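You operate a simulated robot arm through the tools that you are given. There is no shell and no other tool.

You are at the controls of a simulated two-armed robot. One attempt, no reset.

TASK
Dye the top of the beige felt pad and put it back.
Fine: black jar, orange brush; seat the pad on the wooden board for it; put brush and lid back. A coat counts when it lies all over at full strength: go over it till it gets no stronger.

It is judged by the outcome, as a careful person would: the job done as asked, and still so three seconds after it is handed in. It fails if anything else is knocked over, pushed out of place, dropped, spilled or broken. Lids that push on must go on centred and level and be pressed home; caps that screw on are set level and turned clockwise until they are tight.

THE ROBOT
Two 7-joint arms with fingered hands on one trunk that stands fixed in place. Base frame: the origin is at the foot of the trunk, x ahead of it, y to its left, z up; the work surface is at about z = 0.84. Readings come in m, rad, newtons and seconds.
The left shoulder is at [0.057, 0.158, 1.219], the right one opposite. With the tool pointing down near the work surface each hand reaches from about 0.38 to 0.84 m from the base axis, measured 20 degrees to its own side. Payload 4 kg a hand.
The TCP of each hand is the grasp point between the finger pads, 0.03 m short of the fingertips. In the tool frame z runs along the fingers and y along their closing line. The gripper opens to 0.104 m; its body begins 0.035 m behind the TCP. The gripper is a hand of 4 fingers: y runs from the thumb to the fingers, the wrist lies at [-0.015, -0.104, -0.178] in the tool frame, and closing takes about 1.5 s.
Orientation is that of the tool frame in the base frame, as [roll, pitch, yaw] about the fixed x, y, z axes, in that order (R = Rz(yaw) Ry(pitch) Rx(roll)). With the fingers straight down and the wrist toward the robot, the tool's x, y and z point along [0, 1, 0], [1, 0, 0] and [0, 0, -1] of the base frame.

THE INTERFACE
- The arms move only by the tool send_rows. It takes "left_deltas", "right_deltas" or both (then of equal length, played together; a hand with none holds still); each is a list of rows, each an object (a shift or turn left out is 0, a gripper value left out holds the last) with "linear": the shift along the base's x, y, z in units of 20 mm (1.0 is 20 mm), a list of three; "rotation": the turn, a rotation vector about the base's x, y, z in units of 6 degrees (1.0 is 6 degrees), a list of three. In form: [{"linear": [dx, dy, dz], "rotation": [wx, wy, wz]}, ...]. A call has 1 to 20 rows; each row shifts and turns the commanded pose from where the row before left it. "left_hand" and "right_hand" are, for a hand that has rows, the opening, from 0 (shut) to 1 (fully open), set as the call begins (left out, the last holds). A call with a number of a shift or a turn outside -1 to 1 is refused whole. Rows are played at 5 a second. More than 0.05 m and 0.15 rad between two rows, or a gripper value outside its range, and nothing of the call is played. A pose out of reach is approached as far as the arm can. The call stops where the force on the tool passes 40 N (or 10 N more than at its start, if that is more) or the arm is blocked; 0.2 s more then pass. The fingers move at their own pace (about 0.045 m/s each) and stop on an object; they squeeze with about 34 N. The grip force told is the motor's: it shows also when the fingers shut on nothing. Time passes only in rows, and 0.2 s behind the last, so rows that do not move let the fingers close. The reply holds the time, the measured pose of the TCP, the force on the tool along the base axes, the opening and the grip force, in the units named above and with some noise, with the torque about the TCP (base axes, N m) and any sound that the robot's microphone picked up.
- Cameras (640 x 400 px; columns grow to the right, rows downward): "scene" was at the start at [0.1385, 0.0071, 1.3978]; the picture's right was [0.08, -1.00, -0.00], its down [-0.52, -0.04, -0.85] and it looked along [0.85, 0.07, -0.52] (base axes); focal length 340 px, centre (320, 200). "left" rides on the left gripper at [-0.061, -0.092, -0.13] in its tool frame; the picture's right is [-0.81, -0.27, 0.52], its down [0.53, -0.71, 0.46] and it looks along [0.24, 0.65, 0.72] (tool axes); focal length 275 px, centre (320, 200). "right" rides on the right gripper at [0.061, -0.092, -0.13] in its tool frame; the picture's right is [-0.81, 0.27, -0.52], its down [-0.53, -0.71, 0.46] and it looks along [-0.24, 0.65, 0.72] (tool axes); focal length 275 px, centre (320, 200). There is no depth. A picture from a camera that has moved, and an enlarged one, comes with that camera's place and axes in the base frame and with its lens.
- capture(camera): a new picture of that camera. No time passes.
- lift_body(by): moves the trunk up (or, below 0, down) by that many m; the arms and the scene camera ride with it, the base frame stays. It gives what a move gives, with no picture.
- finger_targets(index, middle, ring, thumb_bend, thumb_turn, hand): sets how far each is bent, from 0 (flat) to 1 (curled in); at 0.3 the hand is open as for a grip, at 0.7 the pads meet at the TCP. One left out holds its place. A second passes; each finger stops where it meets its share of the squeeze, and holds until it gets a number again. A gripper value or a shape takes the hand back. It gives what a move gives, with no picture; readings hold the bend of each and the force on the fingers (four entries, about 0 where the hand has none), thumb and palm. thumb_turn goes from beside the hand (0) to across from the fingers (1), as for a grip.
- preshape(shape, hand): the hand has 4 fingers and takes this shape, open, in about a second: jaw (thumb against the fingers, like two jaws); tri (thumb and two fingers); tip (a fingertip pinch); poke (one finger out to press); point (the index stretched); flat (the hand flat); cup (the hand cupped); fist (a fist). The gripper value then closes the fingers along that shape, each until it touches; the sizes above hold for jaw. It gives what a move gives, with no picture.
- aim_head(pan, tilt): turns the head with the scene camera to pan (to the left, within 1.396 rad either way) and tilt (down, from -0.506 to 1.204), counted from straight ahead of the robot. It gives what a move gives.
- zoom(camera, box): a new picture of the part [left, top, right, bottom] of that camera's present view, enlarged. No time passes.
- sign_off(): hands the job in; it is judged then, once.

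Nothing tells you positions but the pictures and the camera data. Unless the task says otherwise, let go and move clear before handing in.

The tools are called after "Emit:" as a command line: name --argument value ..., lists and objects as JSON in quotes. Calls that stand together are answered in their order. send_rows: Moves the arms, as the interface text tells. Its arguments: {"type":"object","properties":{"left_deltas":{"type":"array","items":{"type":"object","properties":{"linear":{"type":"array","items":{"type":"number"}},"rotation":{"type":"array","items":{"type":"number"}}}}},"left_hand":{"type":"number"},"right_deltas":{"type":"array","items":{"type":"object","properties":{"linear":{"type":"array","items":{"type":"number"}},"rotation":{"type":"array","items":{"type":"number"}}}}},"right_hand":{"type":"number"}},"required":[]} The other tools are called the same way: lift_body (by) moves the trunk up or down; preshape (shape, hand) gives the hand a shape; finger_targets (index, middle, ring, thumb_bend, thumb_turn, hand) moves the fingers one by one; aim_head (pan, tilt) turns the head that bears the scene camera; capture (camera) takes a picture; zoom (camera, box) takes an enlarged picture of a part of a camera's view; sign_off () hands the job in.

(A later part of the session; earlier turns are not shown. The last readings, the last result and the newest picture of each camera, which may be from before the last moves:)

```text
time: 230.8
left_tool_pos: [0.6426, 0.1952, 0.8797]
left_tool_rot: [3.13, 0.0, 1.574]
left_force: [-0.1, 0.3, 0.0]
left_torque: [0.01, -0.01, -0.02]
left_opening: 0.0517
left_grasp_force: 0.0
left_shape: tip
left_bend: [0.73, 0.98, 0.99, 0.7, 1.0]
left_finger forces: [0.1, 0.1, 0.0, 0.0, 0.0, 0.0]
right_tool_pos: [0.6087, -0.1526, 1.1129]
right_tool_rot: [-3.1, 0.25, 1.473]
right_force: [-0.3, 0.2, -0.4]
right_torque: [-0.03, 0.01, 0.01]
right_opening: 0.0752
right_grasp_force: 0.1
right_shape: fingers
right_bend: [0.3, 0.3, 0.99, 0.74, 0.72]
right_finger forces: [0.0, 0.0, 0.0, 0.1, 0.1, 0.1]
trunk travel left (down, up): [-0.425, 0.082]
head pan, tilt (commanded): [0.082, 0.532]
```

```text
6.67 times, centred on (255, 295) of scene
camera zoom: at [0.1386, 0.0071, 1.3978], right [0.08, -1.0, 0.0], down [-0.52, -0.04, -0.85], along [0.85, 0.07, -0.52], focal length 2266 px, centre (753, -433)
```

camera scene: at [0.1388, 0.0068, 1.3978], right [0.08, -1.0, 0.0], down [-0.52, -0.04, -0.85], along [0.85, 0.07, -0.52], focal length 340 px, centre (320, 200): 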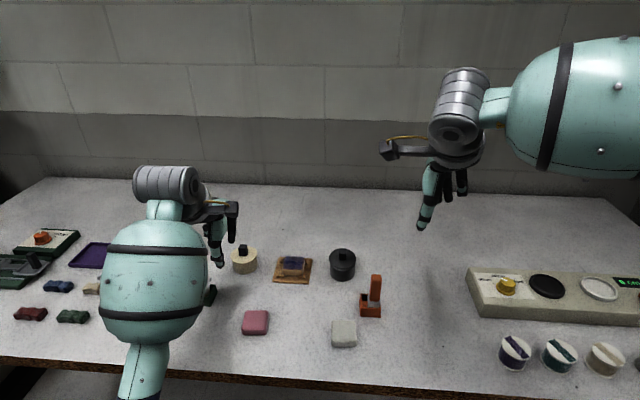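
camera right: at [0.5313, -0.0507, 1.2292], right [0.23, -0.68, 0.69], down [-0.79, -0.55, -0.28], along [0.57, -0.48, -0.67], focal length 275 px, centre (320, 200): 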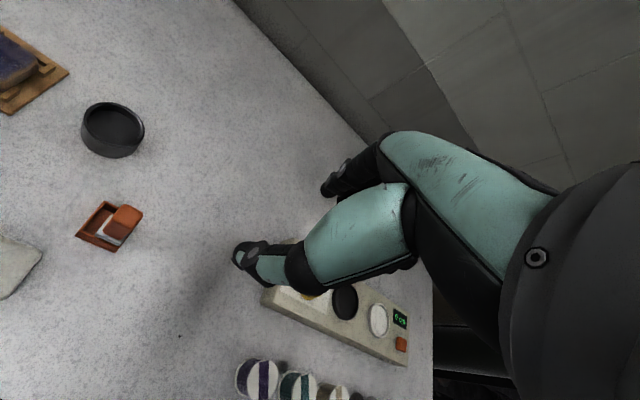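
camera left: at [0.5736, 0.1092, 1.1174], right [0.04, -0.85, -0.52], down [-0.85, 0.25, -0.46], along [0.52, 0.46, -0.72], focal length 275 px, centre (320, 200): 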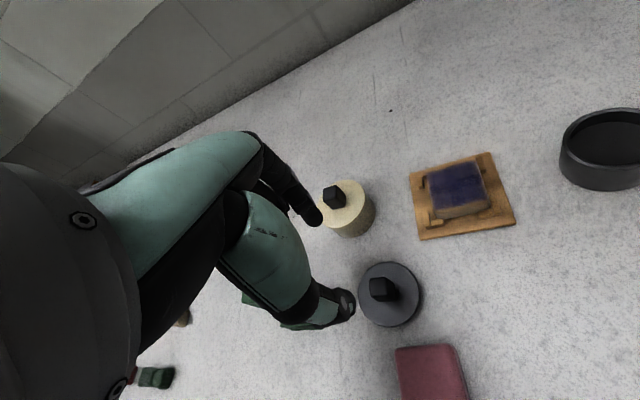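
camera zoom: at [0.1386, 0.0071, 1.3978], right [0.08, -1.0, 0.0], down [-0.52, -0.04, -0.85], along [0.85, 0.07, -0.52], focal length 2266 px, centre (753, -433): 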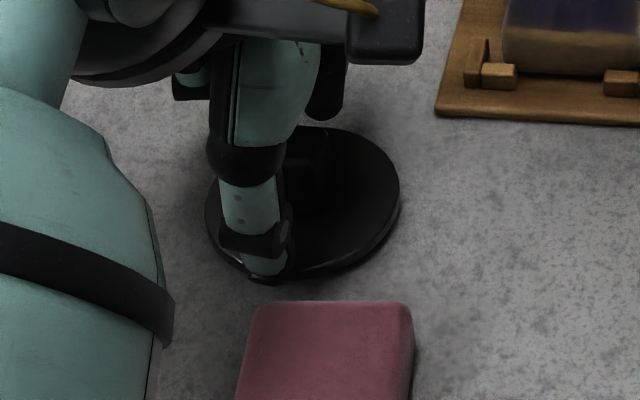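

Emit:
send_rows --left_deltas '[{"linear": [0, -0.14, -0.02]}, {"linear": [0, 0, 0]}]'

Emit:
send_rows --left_deltas '[{"linear": [0, 0, 0]}, {"linear": [0, 0, 0]}, {"linear": [0, 0, 0]}, {"linear": [0, 0, 0]}, {"linear": [0, 0, 0]}]' --left_hand 0.0

Emit:
zoom --camera "left" --box '[290, 180, 430, 320]'

Emit:
zoom --camera "scene" --box '[225, 265, 285, 325]'

```text
time: 231.4
left_tool_pos: [0.6416, 0.1924, 0.8809]
left_tool_rot: [3.129, -0.001, 1.573]
left_force: [0.4, 0.2, -0.6]
left_torque: [0.02, 0.01, -0.01]
left_opening: 0.0515
left_grasp_force: 0.1
left_shape: tip
left_bend: [0.73, 0.98, 0.99, 0.7, 1.0]
left_finger forces: [0.1, 0.0, 0.0, 0.0, 0.0, 0.0]
right_tool_pos: [0.6088, -0.1521, 1.1139]
right_tool_rot: [-3.099, 0.251, 1.474]
right_force: [-0.2, -0.6, 0.4]
right_torque: [0.0, -0.01, 0.03]
right_opening: 0.0752
right_grasp_force: 0.2
right_shape: fingers
right_bend: [0.3, 0.3, 0.99, 0.74, 0.72]
right_finger forces: [0.0, 0.0, 0.0, 0.0, 0.0, 0.0]
trunk travel left (down, up): [-0.425, 0.082]
head pan, tilt (commanded): [0.082, 0.532]
```

```text
time: 232.6
left_tool_pos: [0.6413, 0.1915, 0.8784]
left_tool_rot: [3.131, 0.0, 1.574]
left_force: [-0.1, 0.2, -0.4]
left_torque: [0.0, 0.0, 0.0]
left_opening: 0.0129
left_grasp_force: 33.9
left_shape: tip
left_bend: [0.72, 1.0, 1.0, 0.74, 1.0]
left_finger forces: [30.0, 0.1, 0.0, 0.0, 30.4, 0.0]
right_tool_pos: [0.6091, -0.1524, 1.1134]
right_tool_rot: [-3.099, 0.252, 1.474]
right_force: [-0.1, -0.8, -0.1]
right_torque: [0.0, -0.01, -0.01]
right_opening: 0.0751
right_grasp_force: 0.1
right_shape: fingers
right_bend: [0.3, 0.3, 0.99, 0.74, 0.72]
right_finger forces: [0.0, 0.0, 0.0, 0.0, 0.0, 0.0]
trunk travel left (down, up): [-0.425, 0.082]
head pan, tilt (commanded): [0.082, 0.532]
```

```text
2.86 times, centred on (360, 250) of left
camera zoom: at [0.5491, 0.1309, 1.0114], right [-0.27, -0.81, -0.52], down [-0.71, 0.53, -0.46], along [0.65, 0.25, -0.72], focal length 786 px, centre (206, 57)
```

zoom: 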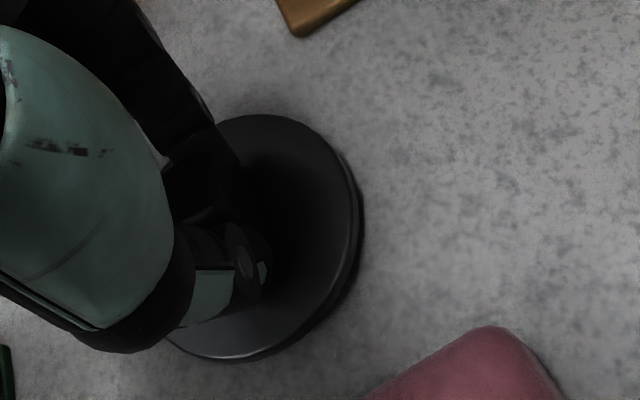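

```text
6.67 times, centred on (255, 295) of scene
camera zoom: at [0.1387, 0.0071, 1.3978], right [0.08, -1.0, 0.0], down [-0.52, -0.04, -0.85], along [0.85, 0.07, -0.52], focal length 2266 px, centre (753, -433)
```

zoom: 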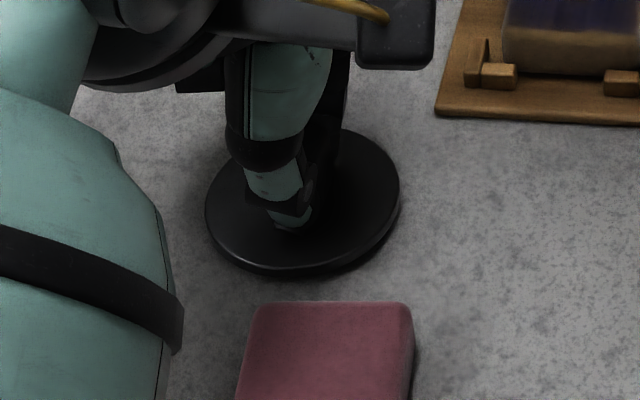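

Perfect grip again (30/30 N, level). Carrying the lid back to the jar.

Emit:
send_rows --left_deltas '[{"linear": [0, 0, 0.3]}, {"linear": [0, 0, 0.8]}, {"linear": [0, 0, 0.9]}, {"linear": [0, 0, 0.9]}, {"linear": [0.353, -0.729, 0.6]}, {"linear": [0.353, -0.729, 0.4]}, {"linear": [0.353, -0.729, 0]}, {"linear": [0.353, -0.729, 0]}, {"linear": [0.353, -0.729, 0]}, {"linear": [0.353, -0.729, 0]}, {"linear": [0.353, -0.729, 0]}, {"linear": [0.353, -0.729, 0]}, {"linear": [0.353, -0.729, 0]}, {"linear": [0.353, -0.729, 0]}, {"linear": [0.353, -0.729, 0]}, {"linear": [0.353, -0.729, 0]}, {"linear": [0.353, -0.729, 0]}, {"linear": [0, 0, -0.7]}, {"linear": [0, 0, -0.6]}, {"linear": [0, 0, 0]}]'

Emit:
send_rows --left_deltas '[{"linear": [0, 0, -0.4]}, {"linear": [0, 0, -0.4]}, {"linear": [0, 0, -0.4]}, {"linear": [0, 0, 0]}, {"linear": [0, 0, 0]}]'

Emit:
zoom --camera "right" --box '[90, 80, 180, 165]'

Emit:
zoom --camera "left" --box '[330, 200, 430, 310]'

```text
time: 236.8
left_tool_pos: [0.7382, 0.0011, 0.9323]
left_tool_rot: [3.13, 0.0, 1.575]
left_force: [-0.8, 0.4, -0.5]
left_torque: [0.02, 0.01, -0.02]
left_opening: 0.0129
left_grasp_force: 33.7
left_shape: tip
left_bend: [0.72, 1.0, 1.0, 0.74, 1.0]
left_finger forces: [29.9, 0.1, 0.0, 0.0, 30.5, 0.1]
right_tool_pos: [0.6094, -0.1528, 1.1134]
right_tool_rot: [-3.099, 0.25, 1.474]
right_force: [0.2, 0.3, -0.6]
right_torque: [0.03, 0.01, 0.02]
right_opening: 0.0748
right_grasp_force: 0.1
right_shape: fingers
right_bend: [0.3, 0.3, 0.99, 0.74, 0.72]
right_finger forces: [0.0, 0.0, 0.2, 0.0, 0.0, 0.0]
trunk travel left (down, up): [-0.425, 0.082]
head pan, tilt (commanded): [0.082, 0.532]
```

```text
time: 238.0
left_tool_pos: [0.7358, 0.0013, 0.9127]
left_tool_rot: [3.123, 0.003, 1.575]
left_force: [2.0, -0.1, 21.1]
left_torque: [-0.11, -0.29, 0.0]
left_opening: 0.0146
left_grasp_force: 33.6
left_shape: tip
left_bend: [0.72, 1.0, 1.0, 0.75, 1.0]
left_finger forces: [42.4, 0.0, 0.0, 0.0, 34.8, 0.0]
right_tool_pos: [0.608, -0.1531, 1.1137]
right_tool_rot: [-3.103, 0.251, 1.472]
right_force: [0.5, -0.1, 0.5]
right_torque: [0.04, -0.01, -0.04]
right_opening: 0.0753
right_grasp_force: 0.0
right_shape: fingers
right_bend: [0.3, 0.3, 0.99, 0.74, 0.72]
right_finger forces: [0.0, 0.0, 0.1, 0.0, 0.1, 0.0]
trunk travel left (down, up): [-0.425, 0.082]
head pan, tilt (commanded): [0.082, 0.532]
```

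```text
4.71 times, centred on (135, 122) of right
camera zoom: at [0.5286, -0.0508, 1.2306], right [0.23, -0.68, 0.69], down [-0.79, -0.55, -0.28], along [0.57, -0.48, -0.66], focal length 1295 px, centre (1191, 565)
```

zoom: 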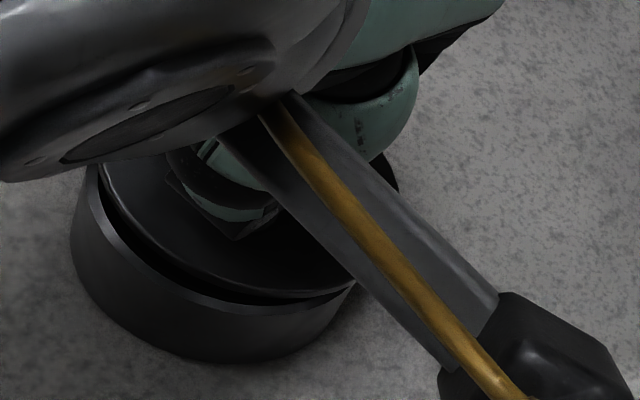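

```text
3.64 times, centred on (380, 255) of left
camera zoom: at [0.6416, -0.0591, 1.0434], right [-0.26, -0.81, -0.52], down [-0.71, 0.53, -0.47], along [0.66, 0.24, -0.71], focal length 1001 px, centre (102, 0)
```

zoom: 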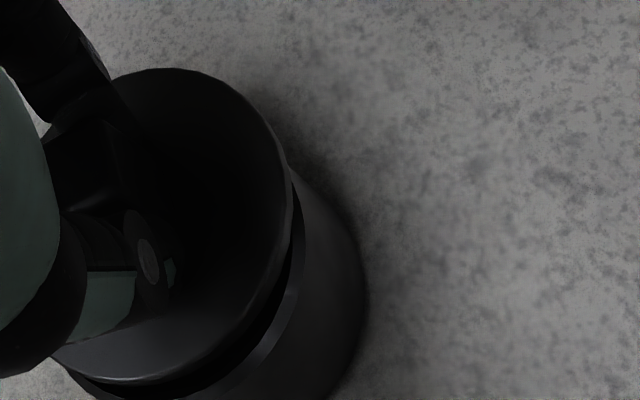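

I came down a bit further than intended and touched the rim; easing up to re-align first.

Emit:
send_rows --left_deltas '[{"linear": [0, 0, 0.3]}, {"linear": [0, 0, 0.2]}, {"linear": [0, 0, 0]}, {"linear": [0, 0, 0]}]'

Emit:
zoom --camera "right" --box '[90, 90, 180, 165]'

Emit:
zoom --camera "left" --box '[330, 200, 430, 310]'

```text
time: 239.0
left_tool_pos: [0.7355, 0.0028, 0.9158]
left_tool_rot: [3.133, -0.002, 1.573]
left_force: [0.1, 0.0, -0.7]
left_torque: [-0.01, 0.0, 0.02]
left_opening: 0.0144
left_grasp_force: 33.4
left_shape: tip
left_bend: [0.72, 1.0, 1.0, 0.75, 1.0]
left_finger forces: [29.5, 0.0, 0.0, 0.1, 29.9, 0.0]
right_tool_pos: [0.6093, -0.1526, 1.1125]
right_tool_rot: [-3.1, 0.251, 1.472]
right_force: [-0.2, -0.8, 0.1]
right_torque: [-0.01, -0.01, 0.0]
right_opening: 0.0752
right_grasp_force: 0.1
right_shape: fingers
right_bend: [0.3, 0.3, 0.99, 0.74, 0.72]
right_finger forces: [0.0, 0.1, 0.1, 0.0, 0.0, 0.0]
trunk travel left (down, up): [-0.425, 0.082]
head pan, tilt (commanded): [0.082, 0.532]
```

```text
5.33 times, centred on (135, 128) of right
camera zoom: at [0.5313, -0.0508, 1.2292], right [0.23, -0.68, 0.69], down [-0.79, -0.55, -0.28], along [0.57, -0.48, -0.67], focal length 1468 px, centre (1307, 587)
```

zoom: 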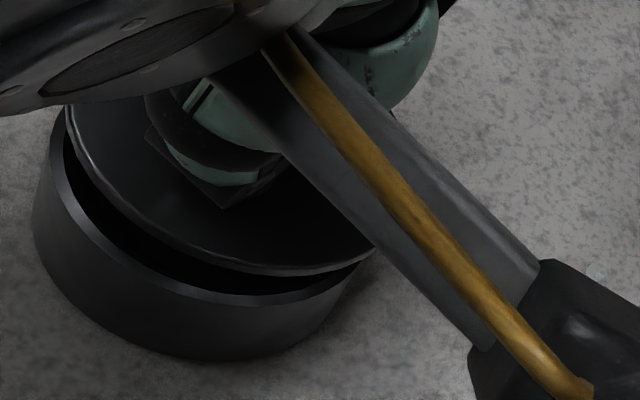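

```text
3.64 times, centred on (380, 255) of left
camera zoom: at [0.6433, -0.0592, 1.048], right [-0.27, -0.81, -0.52], down [-0.71, 0.53, -0.46], along [0.65, 0.25, -0.72], focal length 1001 px, centre (102, 0)
```

zoom: 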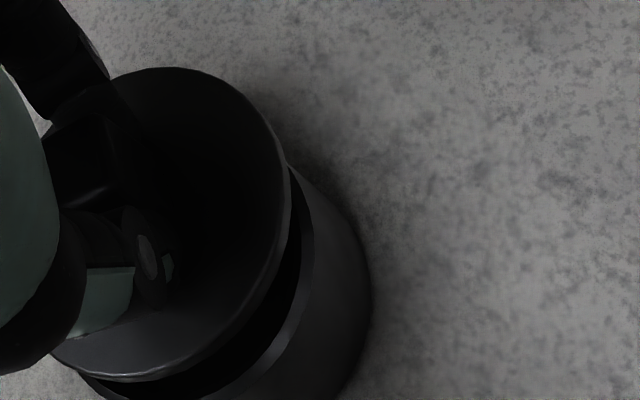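

Both fits say shift (−3, +0.4) mm. Applying, then touching down lightly.

Emit:
send_rows --left_deltas '[{"linear": [-0.15, 0.02, 0]}, {"linear": [0, 0, 0]}, {"linear": [0, 0, -0.1]}, {"linear": [0, 0, -0.06]}, {"linear": [0, 0, 0]}]'

Emit:
zoom --camera "right" --box '[90, 90, 180, 165]'

Emit:
zoom --camera "left" --box '[330, 200, 430, 310]'

```text
time: 240.2
left_tool_pos: [0.7334, 0.0015, 0.9134]
left_tool_rot: [3.131, -0.001, 1.575]
left_force: [0.3, -0.5, 0.0]
left_torque: [-0.02, -0.03, 0.05]
left_opening: 0.0148
left_grasp_force: 33.9
left_shape: tip
left_bend: [0.72, 1.0, 1.0, 0.75, 1.0]
left_finger forces: [29.4, 0.1, 0.0, 0.0, 29.9, 0.0]
right_tool_pos: [0.6086, -0.152, 1.1124]
right_tool_rot: [-3.1, 0.251, 1.471]
right_force: [-0.3, 0.4, 0.2]
right_torque: [-0.05, 0.04, 0.0]
right_opening: 0.0751
right_grasp_force: 0.1
right_shape: fingers
right_bend: [0.3, 0.3, 0.99, 0.74, 0.72]
right_finger forces: [0.0, 0.0, 0.0, 0.0, 0.0, 0.0]
trunk travel left (down, up): [-0.425, 0.082]
head pan, tilt (commanded): [0.082, 0.532]
```

```text
5.33 times, centred on (135, 128) of right
camera zoom: at [0.5313, -0.0508, 1.2292], right [0.23, -0.68, 0.69], down [-0.79, -0.55, -0.28], along [0.57, -0.48, -0.67], focal length 1468 px, centre (1307, 587)
```

zoom: 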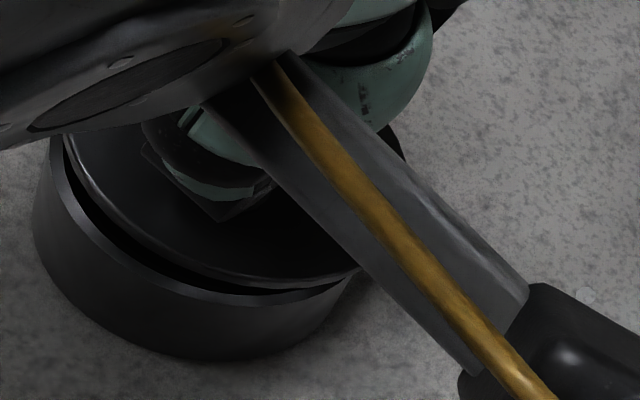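

```text
3.64 times, centred on (380, 255) of left
camera zoom: at [0.6412, -0.0599, 1.0457], right [-0.27, -0.81, -0.52], down [-0.71, 0.53, -0.46], along [0.65, 0.25, -0.72], focal length 1001 px, centre (102, 0)
```

zoom: 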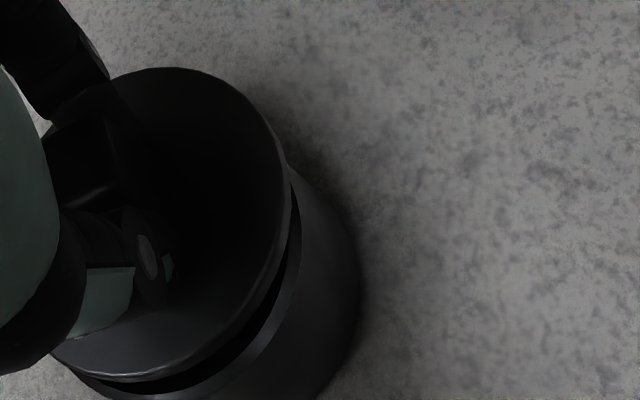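

Emit:
send_rows --left_deltas '[{"linear": [-0.09, 0.05, 0]}, {"linear": [0, 0, -0.05]}, {"linear": [0, 0, -0.05]}, {"linear": [0, 0, 0]}]'

Emit:
zoom --camera "right" --box '[90, 90, 180, 165]'

```text
time: 241.2
left_tool_pos: [0.7309, 0.0025, 0.9128]
left_tool_rot: [3.131, -0.001, 1.575]
left_force: [-1.1, 0.1, 0.7]
left_torque: [0.01, 0.01, -0.03]
left_opening: 0.015
left_grasp_force: 34.3
left_shape: tip
left_bend: [0.72, 1.0, 1.0, 0.75, 1.0]
left_finger forces: [29.0, 0.1, 0.1, 0.0, 30.8, 0.0]
right_tool_pos: [0.6088, -0.1526, 1.1118]
right_tool_rot: [-3.098, 0.251, 1.472]
right_force: [-0.5, 0.4, -0.2]
right_torque: [0.02, 0.01, -0.01]
right_opening: 0.0752
right_grasp_force: 0.0
right_shape: fingers
right_bend: [0.3, 0.3, 0.99, 0.74, 0.72]
right_finger forces: [0.0, 0.1, 0.0, 0.1, 0.0, 0.0]
trunk travel left (down, up): [-0.425, 0.082]
head pan, tilt (commanded): [0.082, 0.532]
```

```text
5.33 times, centred on (135, 128) of right
camera zoom: at [0.5312, -0.0508, 1.2293], right [0.23, -0.68, 0.69], down [-0.79, -0.55, -0.28], along [0.57, -0.48, -0.67], focal length 1468 px, centre (1307, 587)
```

zoom: 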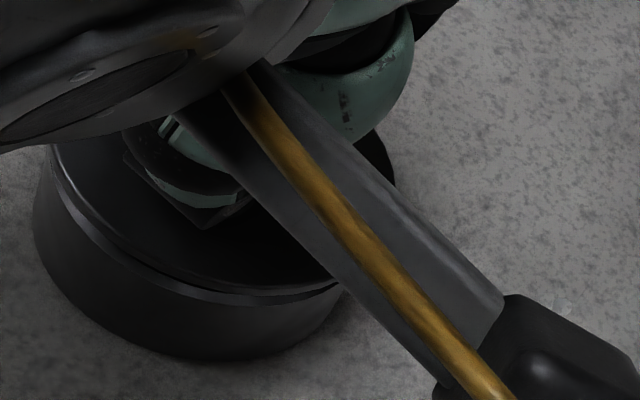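

That looks well seated over the rim now. Continuing down in small steps.

Emit:
send_rows --left_deltas '[{"linear": [0, 0, -0.07]}, {"linear": [0, 0, -0.07]}, {"linear": [0, 0, 0]}]'

Emit:
zoom --camera "right" --box '[90, 90, 180, 165]'

Emit:
zoom --camera "left" --box '[330, 200, 430, 310]'

```text
time: 242.0
left_tool_pos: [0.7301, 0.0021, 0.9084]
left_tool_rot: [3.129, -0.001, 1.574]
left_force: [-0.5, 0.4, -0.3]
left_torque: [-0.01, -0.05, 0.0]
left_opening: 0.0143
left_grasp_force: 34.2
left_shape: tip
left_bend: [0.72, 1.0, 1.0, 0.75, 1.0]
left_finger forces: [29.9, 0.0, 0.1, 0.0, 30.7, 0.0]
right_tool_pos: [0.609, -0.152, 1.1131]
right_tool_rot: [-3.103, 0.251, 1.473]
right_force: [-0.6, -0.4, -0.5]
right_torque: [0.01, 0.01, -0.03]
right_opening: 0.0751
right_grasp_force: 0.1
right_shape: fingers
right_bend: [0.3, 0.3, 0.99, 0.74, 0.72]
right_finger forces: [0.1, 0.0, 0.0, 0.0, 0.1, 0.1]
trunk travel left (down, up): [-0.425, 0.082]
head pan, tilt (commanded): [0.082, 0.532]
```

```text
5.33 times, centred on (135, 128) of right
camera zoom: at [0.5311, -0.0508, 1.2293], right [0.23, -0.68, 0.69], down [-0.79, -0.55, -0.28], along [0.57, -0.48, -0.67], focal length 1468 px, centre (1307, 587)
```

zoom: 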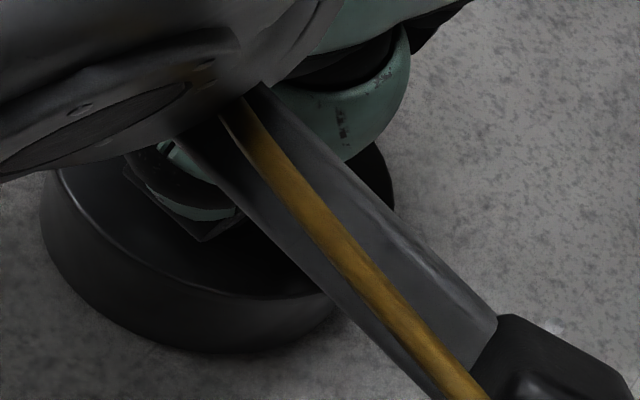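

```text
3.64 times, centred on (380, 255) of left
camera zoom: at [0.6379, -0.0594, 1.0408], right [-0.27, -0.81, -0.52], down [-0.71, 0.53, -0.46], along [0.65, 0.25, -0.72], focal length 1001 px, centre (102, 0)
```

zoom: 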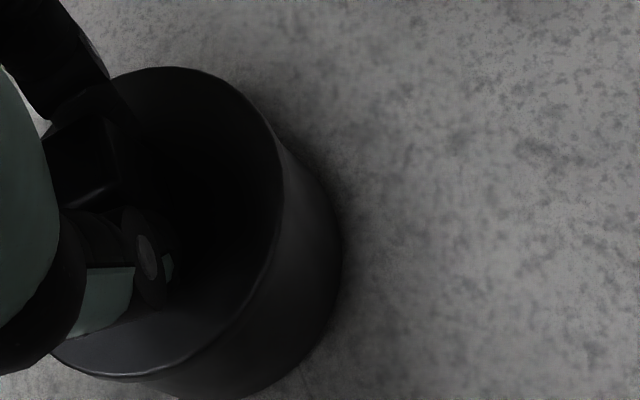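

The lid has dropped into place with no gap. Now pressing home.

Emit:
send_rows --left_deltas '[{"linear": [0, 0, -0.1]}, {"linear": [0, 0, -0.1]}, {"linear": [0, 0, 0]}]'

Emit:
send_rows --left_deltas '[{"linear": [0, 0, -0.1]}, {"linear": [0, 0, -0.08]}, {"linear": [0, 0, 0]}]'

Emit:
zoom --camera "right" --box '[90, 90, 180, 165]'

```text
time: 242.8
left_tool_pos: [0.7291, 0.0032, 0.909]
left_tool_rot: [3.124, 0.001, 1.572]
left_force: [1.6, -2.4, 13.0]
left_torque: [-0.13, -0.15, -0.03]
left_opening: 0.0147
left_grasp_force: 34.2
left_shape: tip
left_bend: [0.72, 1.0, 1.0, 0.75, 1.0]
left_finger forces: [38.4, 0.0, 0.1, 0.0, 33.3, 0.0]
right_tool_pos: [0.6096, -0.1532, 1.1134]
right_tool_rot: [-3.102, 0.252, 1.472]
right_force: [0.2, -0.3, 0.1]
right_torque: [0.01, -0.03, -0.01]
right_opening: 0.0751
right_grasp_force: 0.1
right_shape: fingers
right_bend: [0.3, 0.3, 0.99, 0.74, 0.72]
right_finger forces: [0.1, 0.0, 0.0, 0.0, 0.0, 0.0]
trunk travel left (down, up): [-0.425, 0.082]
head pan, tilt (commanded): [0.082, 0.532]
```

```text
time: 243.6
left_tool_pos: [0.7297, 0.0022, 0.9079]
left_tool_rot: [3.119, 0.002, 1.574]
left_force: [0.1, -1.2, 28.2]
left_torque: [-0.12, -0.13, 0.02]
left_opening: 0.016
left_grasp_force: 34.2
left_shape: tip
left_bend: [0.73, 1.0, 1.0, 0.76, 1.0]
left_finger forces: [45.0, 0.1, 0.0, 0.0, 40.8, 0.0]
right_tool_pos: [0.6055, -0.1522, 1.1147]
right_tool_rot: [-3.103, 0.25, 1.472]
right_force: [0.1, 0.5, -0.1]
right_torque: [-0.02, -0.01, 0.0]
right_opening: 0.0752
right_grasp_force: 0.1
right_shape: fingers
right_bend: [0.3, 0.3, 0.99, 0.74, 0.72]
right_finger forces: [0.0, 0.0, 0.0, 0.0, 0.0, 0.0]
trunk travel left (down, up): [-0.425, 0.082]
head pan, tilt (commanded): [0.082, 0.532]
```

```text
5.33 times, centred on (135, 128) of right
camera zoom: at [0.5276, -0.0509, 1.2311], right [0.23, -0.68, 0.69], down [-0.79, -0.55, -0.28], along [0.57, -0.48, -0.66], focal length 1468 px, centre (1307, 587)
```

zoom: 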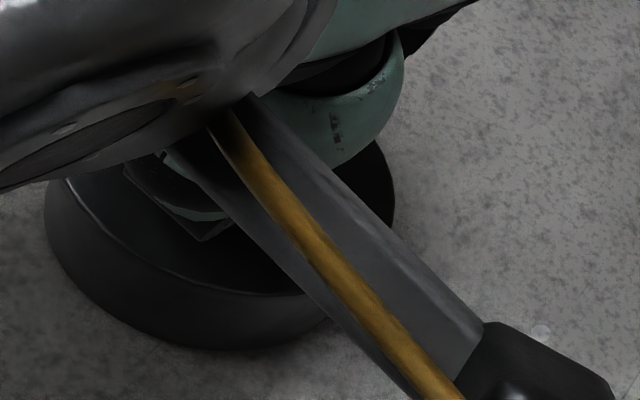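

Emit:
send_rows --left_deltas '[{"linear": [0, 0, -0.08]}, {"linear": [0, 0, 0]}]'

Emit:
zoom --camera "right" --box '[90, 90, 180, 165]'

Emit:
zoom --camera "left" --box '[330, 200, 430, 310]'

```text
time: 244.2
left_tool_pos: [0.7296, 0.0018, 0.9084]
left_tool_rot: [3.12, 0.002, 1.573]
left_force: [-2.4, -0.2, 30.8]
left_torque: [-0.08, 0.02, -0.01]
left_opening: 0.016
left_grasp_force: 34.1
left_shape: tip
left_bend: [0.73, 1.0, 1.0, 0.76, 1.0]
left_finger forces: [43.4, 0.1, 0.1, 0.1, 47.0, 0.1]
right_tool_pos: [0.605, -0.1529, 1.1162]
right_tool_rot: [-3.105, 0.251, 1.471]
right_force: [-0.8, 0.6, 0.2]
right_torque: [0.01, 0.04, 0.0]
right_opening: 0.0751
right_grasp_force: 0.0
right_shape: fingers
right_bend: [0.3, 0.3, 0.99, 0.74, 0.72]
right_finger forces: [0.0, 0.1, 0.0, 0.0, 0.1, 0.0]
trunk travel left (down, up): [-0.425, 0.082]
head pan, tilt (commanded): [0.082, 0.532]
```

```text
5.33 times, centred on (135, 128) of right
camera zoom: at [0.5268, -0.0508, 1.2314], right [0.23, -0.68, 0.69], down [-0.79, -0.55, -0.28], along [0.57, -0.48, -0.66], focal length 1468 px, centre (1307, 587)
```

zoom: 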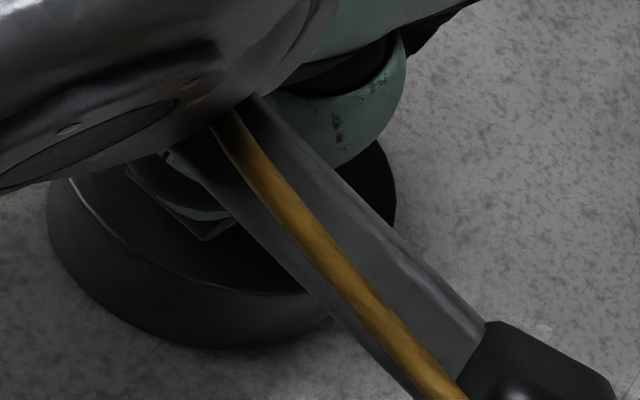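

```text
3.64 times, centred on (380, 255) of left
camera zoom: at [0.6351, -0.0589, 1.039], right [-0.26, -0.81, -0.52], down [-0.7, 0.53, -0.47], along [0.66, 0.24, -0.71], focal length 1001 px, centre (102, 0)
```

zoom: 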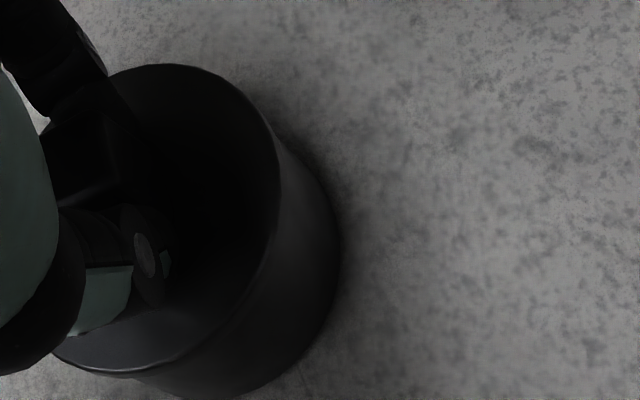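

Emit:
send_rows --left_deltas '[{"linear": [0, 0, 0.1]}, {"linear": [0, 0, 0.1]}, {"linear": [0, 0, 0]}]'

```text
time: 245.0
left_tool_pos: [0.7303, 0.0034, 0.9087]
left_tool_rot: [3.124, 0.001, 1.574]
left_force: [2.0, -2.4, 21.3]
left_torque: [-0.16, -0.39, 0.01]
left_opening: 0.0157
left_grasp_force: 34.1
left_shape: tip
left_bend: [0.73, 1.0, 1.0, 0.76, 1.0]
left_finger forces: [46.4, 0.1, 0.2, 0.1, 34.2, 0.1]
right_tool_pos: [0.6076, -0.153, 1.1139]
right_tool_rot: [-3.105, 0.251, 1.472]
right_force: [0.9, -0.6, -0.1]
right_torque: [0.02, 0.01, 0.02]
right_opening: 0.0749
right_grasp_force: 0.1
right_shape: fingers
right_bend: [0.3, 0.3, 0.99, 0.74, 0.72]
right_finger forces: [0.1, 0.0, 0.0, 0.1, 0.0, 0.0]
trunk travel left (down, up): [-0.425, 0.082]
head pan, tilt (commanded): [0.082, 0.532]
```

Emit:
send_rows --left_deltas '[{"linear": [0, 0, 0.1]}, {"linear": [0, 0, 0.08]}, {"linear": [0, 0, 0]}]'

```text
time: 245.8
left_tool_pos: [0.7299, 0.0029, 0.9099]
left_tool_rot: [3.131, -0.001, 1.575]
left_force: [2.3, -2.7, 11.5]
left_torque: [-0.1, -0.3, 0.01]
left_opening: 0.0163
left_grasp_force: 34.1
left_shape: tip
left_bend: [0.73, 1.0, 1.0, 0.76, 1.0]
left_finger forces: [41.3, 0.0, 0.0, 0.0, 30.7, 0.0]
right_tool_pos: [0.6078, -0.1522, 1.1129]
right_tool_rot: [-3.102, 0.252, 1.473]
right_force: [-0.5, 0.0, -0.4]
right_torque: [0.01, 0.01, -0.03]
right_opening: 0.0752
right_grasp_force: 0.1
right_shape: fingers
right_bend: [0.3, 0.3, 0.99, 0.74, 0.72]
right_finger forces: [0.0, 0.0, 0.0, 0.0, 0.1, 0.1]
trunk travel left (down, up): [-0.425, 0.082]
head pan, tilt (commanded): [0.082, 0.532]
```

Emit:
send_rows --left_deltas '[{"linear": [0, 0, 0.09]}, {"linear": [0, 0, 0]}]'

Emit:
zoom --camera "right" --box '[90, 90, 180, 165]'

```text
time: 246.4
left_tool_pos: [0.7306, 0.0018, 0.9095]
left_tool_rot: [3.134, -0.001, 1.574]
left_force: [0.2, -1.2, 2.1]
left_torque: [-0.03, -0.04, -0.02]
left_opening: 0.0161
left_grasp_force: 33.8
left_shape: tip
left_bend: [0.73, 1.0, 1.0, 0.76, 1.0]
left_finger forces: [32.2, 0.1, 0.0, 0.1, 30.8, 0.0]
right_tool_pos: [0.6085, -0.1537, 1.1137]
right_tool_rot: [-3.103, 0.25, 1.473]
right_force: [-0.8, 0.0, -0.4]
right_torque: [-0.01, 0.01, 0.0]
right_opening: 0.0753
right_grasp_force: 0.1
right_shape: fingers
right_bend: [0.3, 0.3, 0.99, 0.74, 0.72]
right_finger forces: [0.0, 0.0, 0.0, 0.0, 0.0, 0.0]
trunk travel left (down, up): [-0.425, 0.082]
head pan, tilt (commanded): [0.082, 0.532]
```

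```text
5.33 times, centred on (135, 128) of right
camera zoom: at [0.5308, -0.0509, 1.2293], right [0.23, -0.68, 0.69], down [-0.79, -0.55, -0.28], along [0.57, -0.48, -0.67], focal length 1468 px, centre (1307, 587)
```

zoom: 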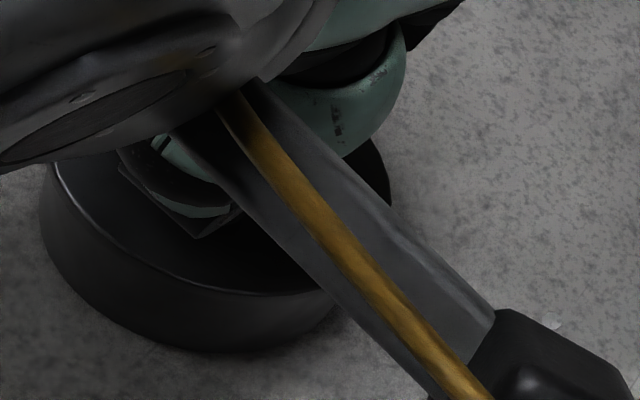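

Emit:
send_rows --left_deltas '[{"linear": [0, 0, 0]}, {"linear": [0, 0, 0.05]}, {"linear": [0, 0, 0.1]}, {"linear": [0, 0, 0.2]}, {"linear": [0, 0, 0.4]}, {"linear": [0, 0, 0.8]}, {"linear": [0, 0, 0.9]}, {"linear": [0, 0, 0]}]' --left_hand 0.5

Emit:
zoom --camera "right" --box '[70, 80, 170, 170]'

Emit:
zoom --camera "left" --box '[320, 210, 450, 350]'

```text
time: 248.2
left_tool_pos: [0.7301, 0.0026, 0.9574]
left_tool_rot: [3.132, 0.001, 1.575]
left_force: [0.0, -0.6, -0.1]
left_torque: [-0.01, 0.0, -0.03]
left_opening: 0.0514
left_grasp_force: 0.0
left_shape: tip
left_bend: [0.73, 0.98, 0.99, 0.7, 1.0]
left_finger forces: [0.0, 0.0, 0.0, 0.0, 0.0, 0.0]
right_tool_pos: [0.6082, -0.1531, 1.1145]
right_tool_rot: [-3.101, 0.251, 1.473]
right_force: [1.1, 0.6, -0.6]
right_torque: [0.0, 0.02, 0.02]
right_opening: 0.0752
right_grasp_force: 0.1
right_shape: fingers
right_bend: [0.3, 0.3, 0.99, 0.74, 0.72]
right_finger forces: [0.0, 0.0, 0.1, 0.1, 0.0, 0.0]
trunk travel left (down, up): [-0.425, 0.082]
head pan, tilt (commanded): [0.082, 0.532]
heard: snap
```

```text
4.44 times, centred on (120, 125) of right
camera zoom: at [0.5313, -0.0508, 1.2292], right [0.23, -0.68, 0.69], down [-0.79, -0.55, -0.28], along [0.57, -0.48, -0.67], focal length 1224 px, centre (1209, 533)
```

zoom: 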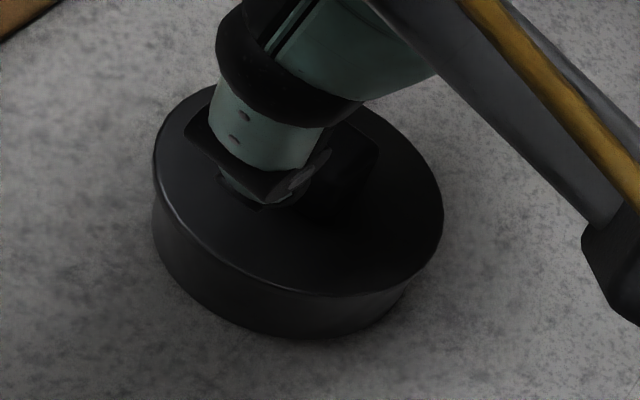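

```text
2.86 times, centred on (385, 280) of left
camera zoom: at [0.6375, -0.0581, 1.0893], right [-0.27, -0.81, -0.52], down [-0.71, 0.53, -0.46], along [0.65, 0.25, -0.72], focal length 786 px, centre (134, -29)
```

zoom: 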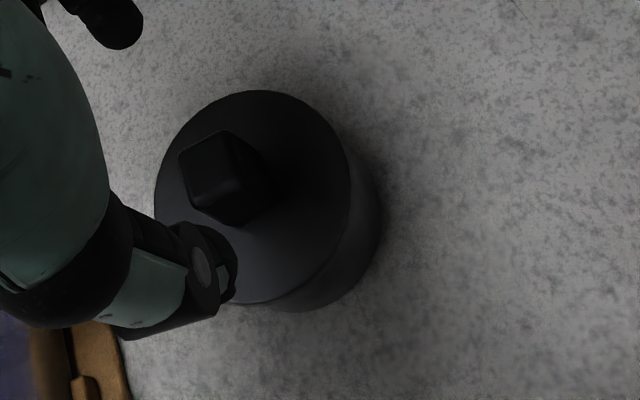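

I heard a snap and the lid looks flush all round. Moving the hand aside for a clear view.

Emit:
send_rows --left_deltas '[{"linear": [0, 0, 0.8]}, {"linear": [-0.2, 0.6, 0.8]}, {"linear": [-0.4, 0.9, 0.5]}, {"linear": [-0.5, 0.95, 0]}, {"linear": [-0.5, 0.95, 0]}, {"linear": [-0.5, 0.95, 0]}, {"linear": [-0.5, 0.95, 0]}, {"linear": [-0.5, 0.95, 0]}, {"linear": [-0.5, 0.95, 0]}, {"linear": [-0.5, 0.95, 0]}, {"linear": [-0.5, 0.95, 0]}, {"linear": [-0.5, 0.95, 0]}, {"linear": [-0.5, 0.95, 0]}, {"linear": [0, 0, 0]}]'

Emit:
zoom --camera "scene" --box '[315, 240, 371, 290]'

Emit:
zoom --camera "right" --box '[70, 80, 170, 170]'

```text
time: 251.2
left_tool_pos: [0.6186, 0.222, 1.0015]
left_tool_rot: [3.129, 0.0, 1.573]
left_force: [0.0, 0.2, 0.3]
left_torque: [0.0, -0.02, 0.01]
left_opening: 0.0516
left_grasp_force: 0.0
left_shape: tip
left_bend: [0.73, 0.98, 0.99, 0.7, 1.0]
left_finger forces: [0.0, 0.1, 0.0, 0.1, 0.1, 0.0]
right_tool_pos: [0.609, -0.1539, 1.1127]
right_tool_rot: [-3.1, 0.252, 1.471]
right_force: [0.7, 1.4, -0.4]
right_torque: [0.0, 0.02, 0.01]
right_opening: 0.075
right_grasp_force: 0.0
right_shape: fingers
right_bend: [0.3, 0.3, 0.99, 0.74, 0.72]
right_finger forces: [0.0, 0.0, 0.1, 0.1, 0.0, 0.1]
trunk travel left (down, up): [-0.425, 0.082]
head pan, tilt (commanded): [0.082, 0.532]
```

```text
8.00 times, centred on (343, 265) of scene
camera zoom: at [0.1388, 0.0066, 1.3978], right [0.08, -1.0, 0.0], down [-0.52, -0.04, -0.85], along [0.85, 0.07, -0.52], focal length 2719 px, centre (136, -320)
```

zoom: 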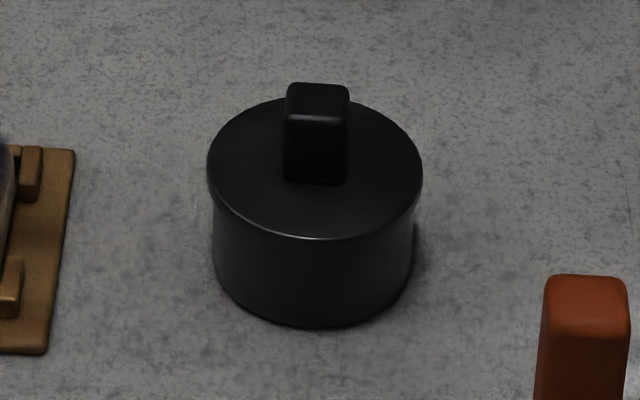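

```text
4.44 times, centred on (120, 125) of right
camera zoom: at [0.5314, -0.0512, 1.2291], right [0.23, -0.68, 0.69], down [-0.79, -0.55, -0.28], along [0.57, -0.48, -0.67], focal length 1224 px, centre (1209, 533)
```

zoom: 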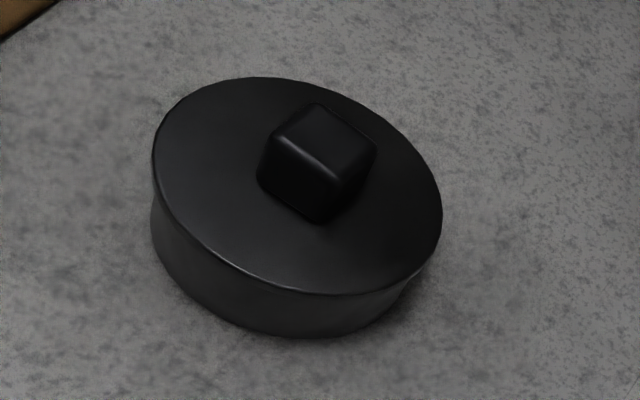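

The lid's height above the jar base matches its original seated position and it's centred and level. To be certain it is pressed home, I'll push straight down on the knob with closed fingertips.

Emit:
send_rows --left_deltas '[{"linear": [0.51, -0.99, 0]}, {"linear": [0.51, -0.99, 0]}, {"linear": [0.51, -0.99, 0]}, {"linear": [0.51, -0.99, 0]}, {"linear": [0.51, -0.99, 0]}, {"linear": [0.51, -0.99, 0]}, {"linear": [0.51, -0.99, 0]}, {"linear": [0.51, -0.99, 0]}, {"linear": [0.51, -0.99, 0]}, {"linear": [0.51, -0.99, 0]}, {"linear": [0.51, -0.99, 0]}, {"linear": [0, 0, -0.6]}, {"linear": [0, 0, -0.6]}, {"linear": [0, 0, 0]}]' --left_hand 0.0

Emit:
zoom --camera "left" --box '[310, 200, 430, 330]'

Emit:
zoom --camera "right" --box '[70, 60, 190, 170]'

```text
time: 254.2
left_tool_pos: [0.7292, 0.0064, 0.9772]
left_tool_rot: [3.132, 0.001, 1.574]
left_force: [0.0, -0.4, -0.4]
left_torque: [-0.02, 0.03, 0.02]
left_opening: 0.0
left_grasp_force: 33.9
left_shape: tip
left_bend: [0.72, 1.0, 1.0, 0.76, 1.0]
left_finger forces: [0.1, 0.0, 0.0, 0.0, 0.0, 0.0]
right_tool_pos: [0.6096, -0.1532, 1.1129]
right_tool_rot: [-3.101, 0.252, 1.473]
right_force: [-0.4, 0.1, 0.4]
right_torque: [-0.01, 0.01, 0.03]
right_opening: 0.0751
right_grasp_force: 0.1
right_shape: fingers
right_bend: [0.3, 0.3, 0.99, 0.74, 0.72]
right_finger forces: [0.0, 0.1, 0.0, 0.0, 0.0, 0.0]
trunk travel left (down, up): [-0.425, 0.082]
head pan, tilt (commanded): [0.082, 0.532]
```

```text
3.08 times, centred on (370, 265) of left
camera zoom: at [0.6373, -0.0547, 1.1082], right [-0.27, -0.81, -0.52], down [-0.71, 0.53, -0.46], along [0.65, 0.25, -0.72], focal length 847 px, centre (166, 0)
```

zoom: 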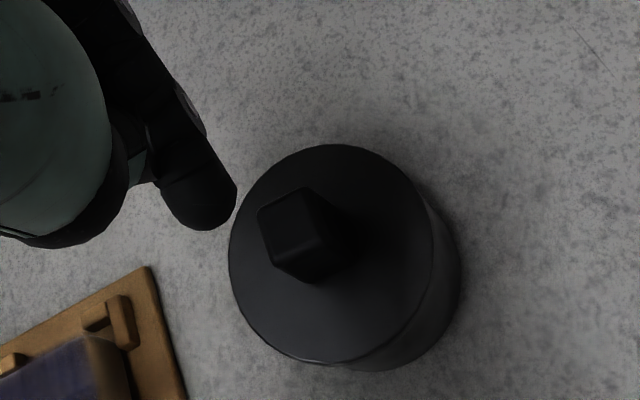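

```text
3.64 times, centred on (130, 115) of right
camera zoom: at [0.5313, -0.0509, 1.2292], right [0.23, -0.68, 0.69], down [-0.79, -0.55, -0.28], along [0.57, -0.48, -0.67], focal length 1001 px, centre (1011, 509)
```

zoom: 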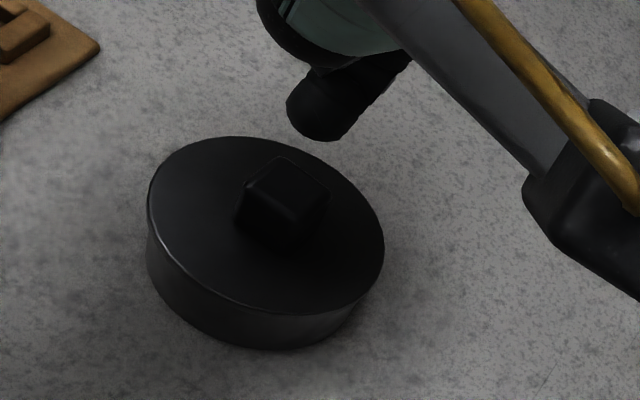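

Emit:
send_rows --left_deltas '[{"linear": [0.175, -0.06, 0]}, {"linear": [0, 0, -0.7]}, {"linear": [0, 0, -0.7]}, {"linear": [0, 0, -0.3]}, {"linear": [0, 0, 0]}]'

Emit:
zoom --camera "left" --box '[290, 200, 410, 330]'

Emit:
zoom --camera "right" --box '[70, 60, 190, 170]'

```text
time: 255.4
left_tool_pos: [0.735, 0.0043, 0.9444]
left_tool_rot: [3.132, -0.001, 1.575]
left_force: [-0.1, -0.1, 0.2]
left_torque: [-0.03, 0.03, 0.01]
left_opening: 0.0001
left_grasp_force: 34.5
left_shape: tip
left_bend: [0.72, 1.0, 1.0, 0.76, 1.0]
left_finger forces: [0.1, 0.1, 0.0, 0.1, 0.0, 0.0]
right_tool_pos: [0.61, -0.1534, 1.1122]
right_tool_rot: [-3.1, 0.252, 1.472]
right_force: [-1.2, -0.4, -0.6]
right_torque: [0.04, 0.01, 0.01]
right_opening: 0.0749
right_grasp_force: 0.0
right_shape: fingers
right_bend: [0.3, 0.3, 0.99, 0.74, 0.72]
right_finger forces: [0.0, 0.0, 0.0, 0.0, 0.0, 0.1]
trunk travel left (down, up): [-0.425, 0.082]
head pan, tilt (commanded): [0.082, 0.532]
```

```text
3.08 times, centred on (350, 265) of left
camera zoom: at [0.6412, -0.0567, 1.0762], right [-0.27, -0.81, -0.52], down [-0.71, 0.53, -0.46], along [0.65, 0.25, -0.72], focal length 847 px, centre (228, 0)
```

zoom: 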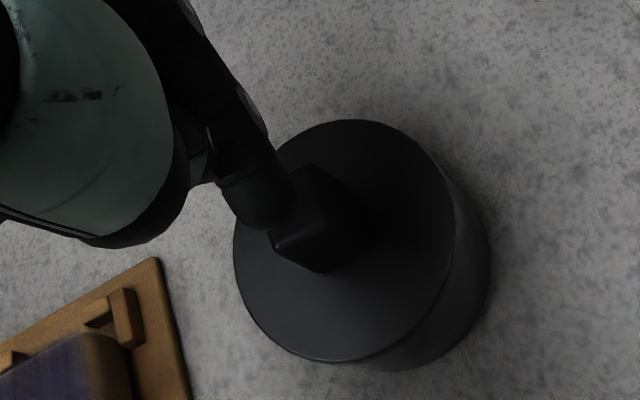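

```text
3.64 times, centred on (130, 115) of right
camera zoom: at [0.5312, -0.0508, 1.2292], right [0.23, -0.68, 0.69], down [-0.79, -0.55, -0.28], along [0.57, -0.48, -0.67], focal length 1001 px, centre (1011, 509)
```

zoom: 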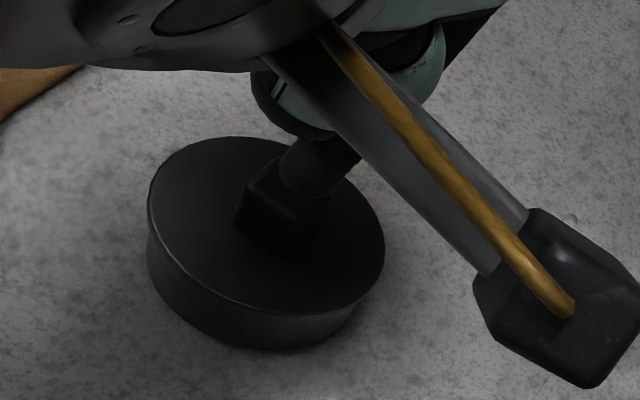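

Emit:
send_rows --left_deltas '[{"linear": [0, -0.18, -0.1]}, {"linear": [0, 0, -0.15]}, {"linear": [0, 0, -0.15]}, {"linear": [0, 0, 0]}]'

Emit:
zoom --camera "left" --box '[290, 200, 410, 330]'

Emit:
zoom --camera "right" --box '[70, 60, 190, 170]'

```text
time: 256.4
left_tool_pos: [0.7358, 0.0006, 0.936]
left_tool_rot: [3.13, 0.001, 1.576]
left_force: [-0.6, 0.3, -0.3]
left_torque: [0.02, 0.0, 0.03]
left_opening: 0.0
left_grasp_force: 33.8
left_shape: tip
left_bend: [0.72, 1.0, 1.0, 0.76, 1.0]
left_finger forces: [0.0, 0.0, 0.0, 0.1, 0.1, 0.1]
right_tool_pos: [0.6092, -0.1534, 1.1116]
right_tool_rot: [-3.102, 0.253, 1.472]
right_force: [-0.1, -0.5, 0.7]
right_torque: [-0.02, -0.02, -0.01]
right_opening: 0.075
right_grasp_force: 0.0
right_shape: fingers
right_bend: [0.3, 0.3, 0.99, 0.74, 0.72]
right_finger forces: [0.1, 0.0, 0.0, 0.0, 0.0, 0.0]
trunk travel left (down, up): [-0.425, 0.082]
head pan, tilt (commanded): [0.082, 0.532]
```

```text
3.08 times, centred on (350, 265) of left
camera zoom: at [0.6419, -0.0606, 1.0668], right [-0.27, -0.81, -0.52], down [-0.71, 0.53, -0.46], along [0.65, 0.25, -0.72], focal length 847 px, centre (228, 0)
```

zoom: 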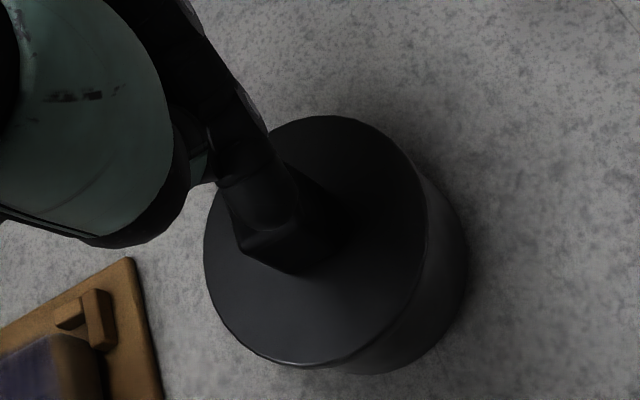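

```text
3.64 times, centred on (130, 115) of right
camera zoom: at [0.5312, -0.0509, 1.2292], right [0.23, -0.68, 0.69], down [-0.79, -0.55, -0.28], along [0.57, -0.48, -0.67], focal length 1001 px, centre (1011, 509)
```

zoom: 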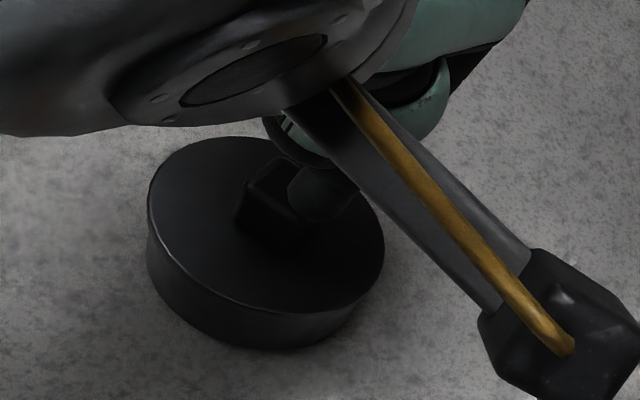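

Emit:
send_rows --left_deltas '[{"linear": [0, 0.1, 0]}, {"linear": [0, 0, -0.1]}, {"linear": [0, 0, -0.1]}, {"linear": [0, 0, 0]}]'

Emit:
zoom --camera "right" --box '[90, 80, 160, 150]'

Emit:
zoom --camera "left" --box '[300, 210, 380, 300]'

```text
time: 257.4
left_tool_pos: [0.7344, 0.0036, 0.9296]
left_tool_rot: [3.13, -0.001, 1.573]
left_force: [0.2, -0.7, 0.7]
left_torque: [0.01, -0.03, -0.01]
left_opening: 0.0
left_grasp_force: 34.3
left_shape: tip
left_bend: [0.72, 1.0, 1.0, 0.76, 1.0]
left_finger forces: [0.1, 0.1, 0.0, 0.1, 0.0, 0.0]
right_tool_pos: [0.6088, -0.1515, 1.1128]
right_tool_rot: [-3.1, 0.253, 1.473]
right_force: [0.2, -0.4, -0.1]
right_torque: [-0.01, 0.0, -0.03]
right_opening: 0.0752
right_grasp_force: 0.1
right_shape: fingers
right_bend: [0.3, 0.3, 0.99, 0.74, 0.72]
right_finger forces: [0.0, 0.0, 0.1, 0.0, 0.0, 0.1]
trunk travel left (down, up): [-0.425, 0.082]
head pan, tilt (commanded): [0.082, 0.532]
```

```text
5.71 times, centred on (125, 115) of right
camera zoom: at [0.5312, -0.0508, 1.2292], right [0.23, -0.68, 0.69], down [-0.79, -0.55, -0.28], along [0.57, -0.48, -0.67], focal length 1573 px, centre (1434, 686)
```

zoom: 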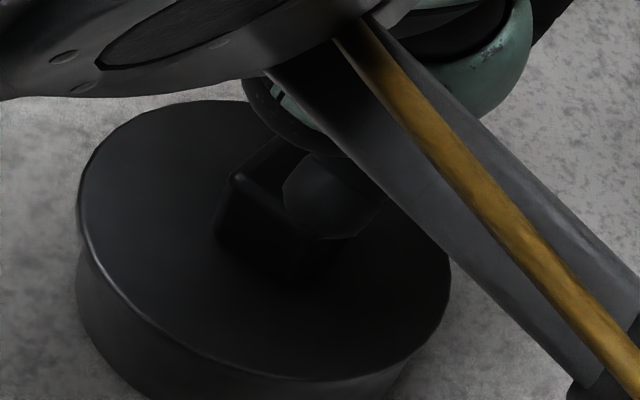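

```text
4.44 times, centred on (340, 255) of left
camera zoom: at [0.6421, -0.0588, 1.0621], right [-0.27, -0.81, -0.52], down [-0.71, 0.53, -0.46], along [0.65, 0.25, -0.72], focal length 1224 px, centre (231, -44)
```

zoom: 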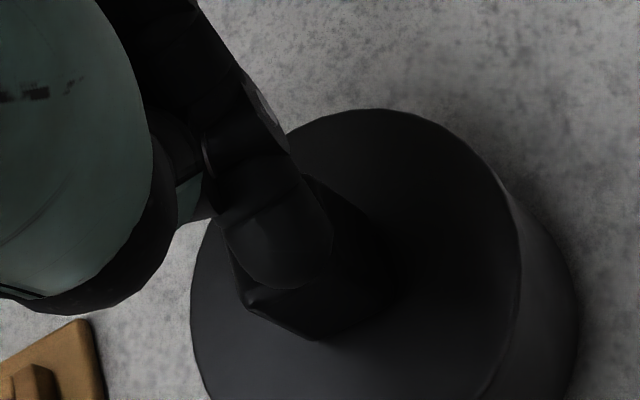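

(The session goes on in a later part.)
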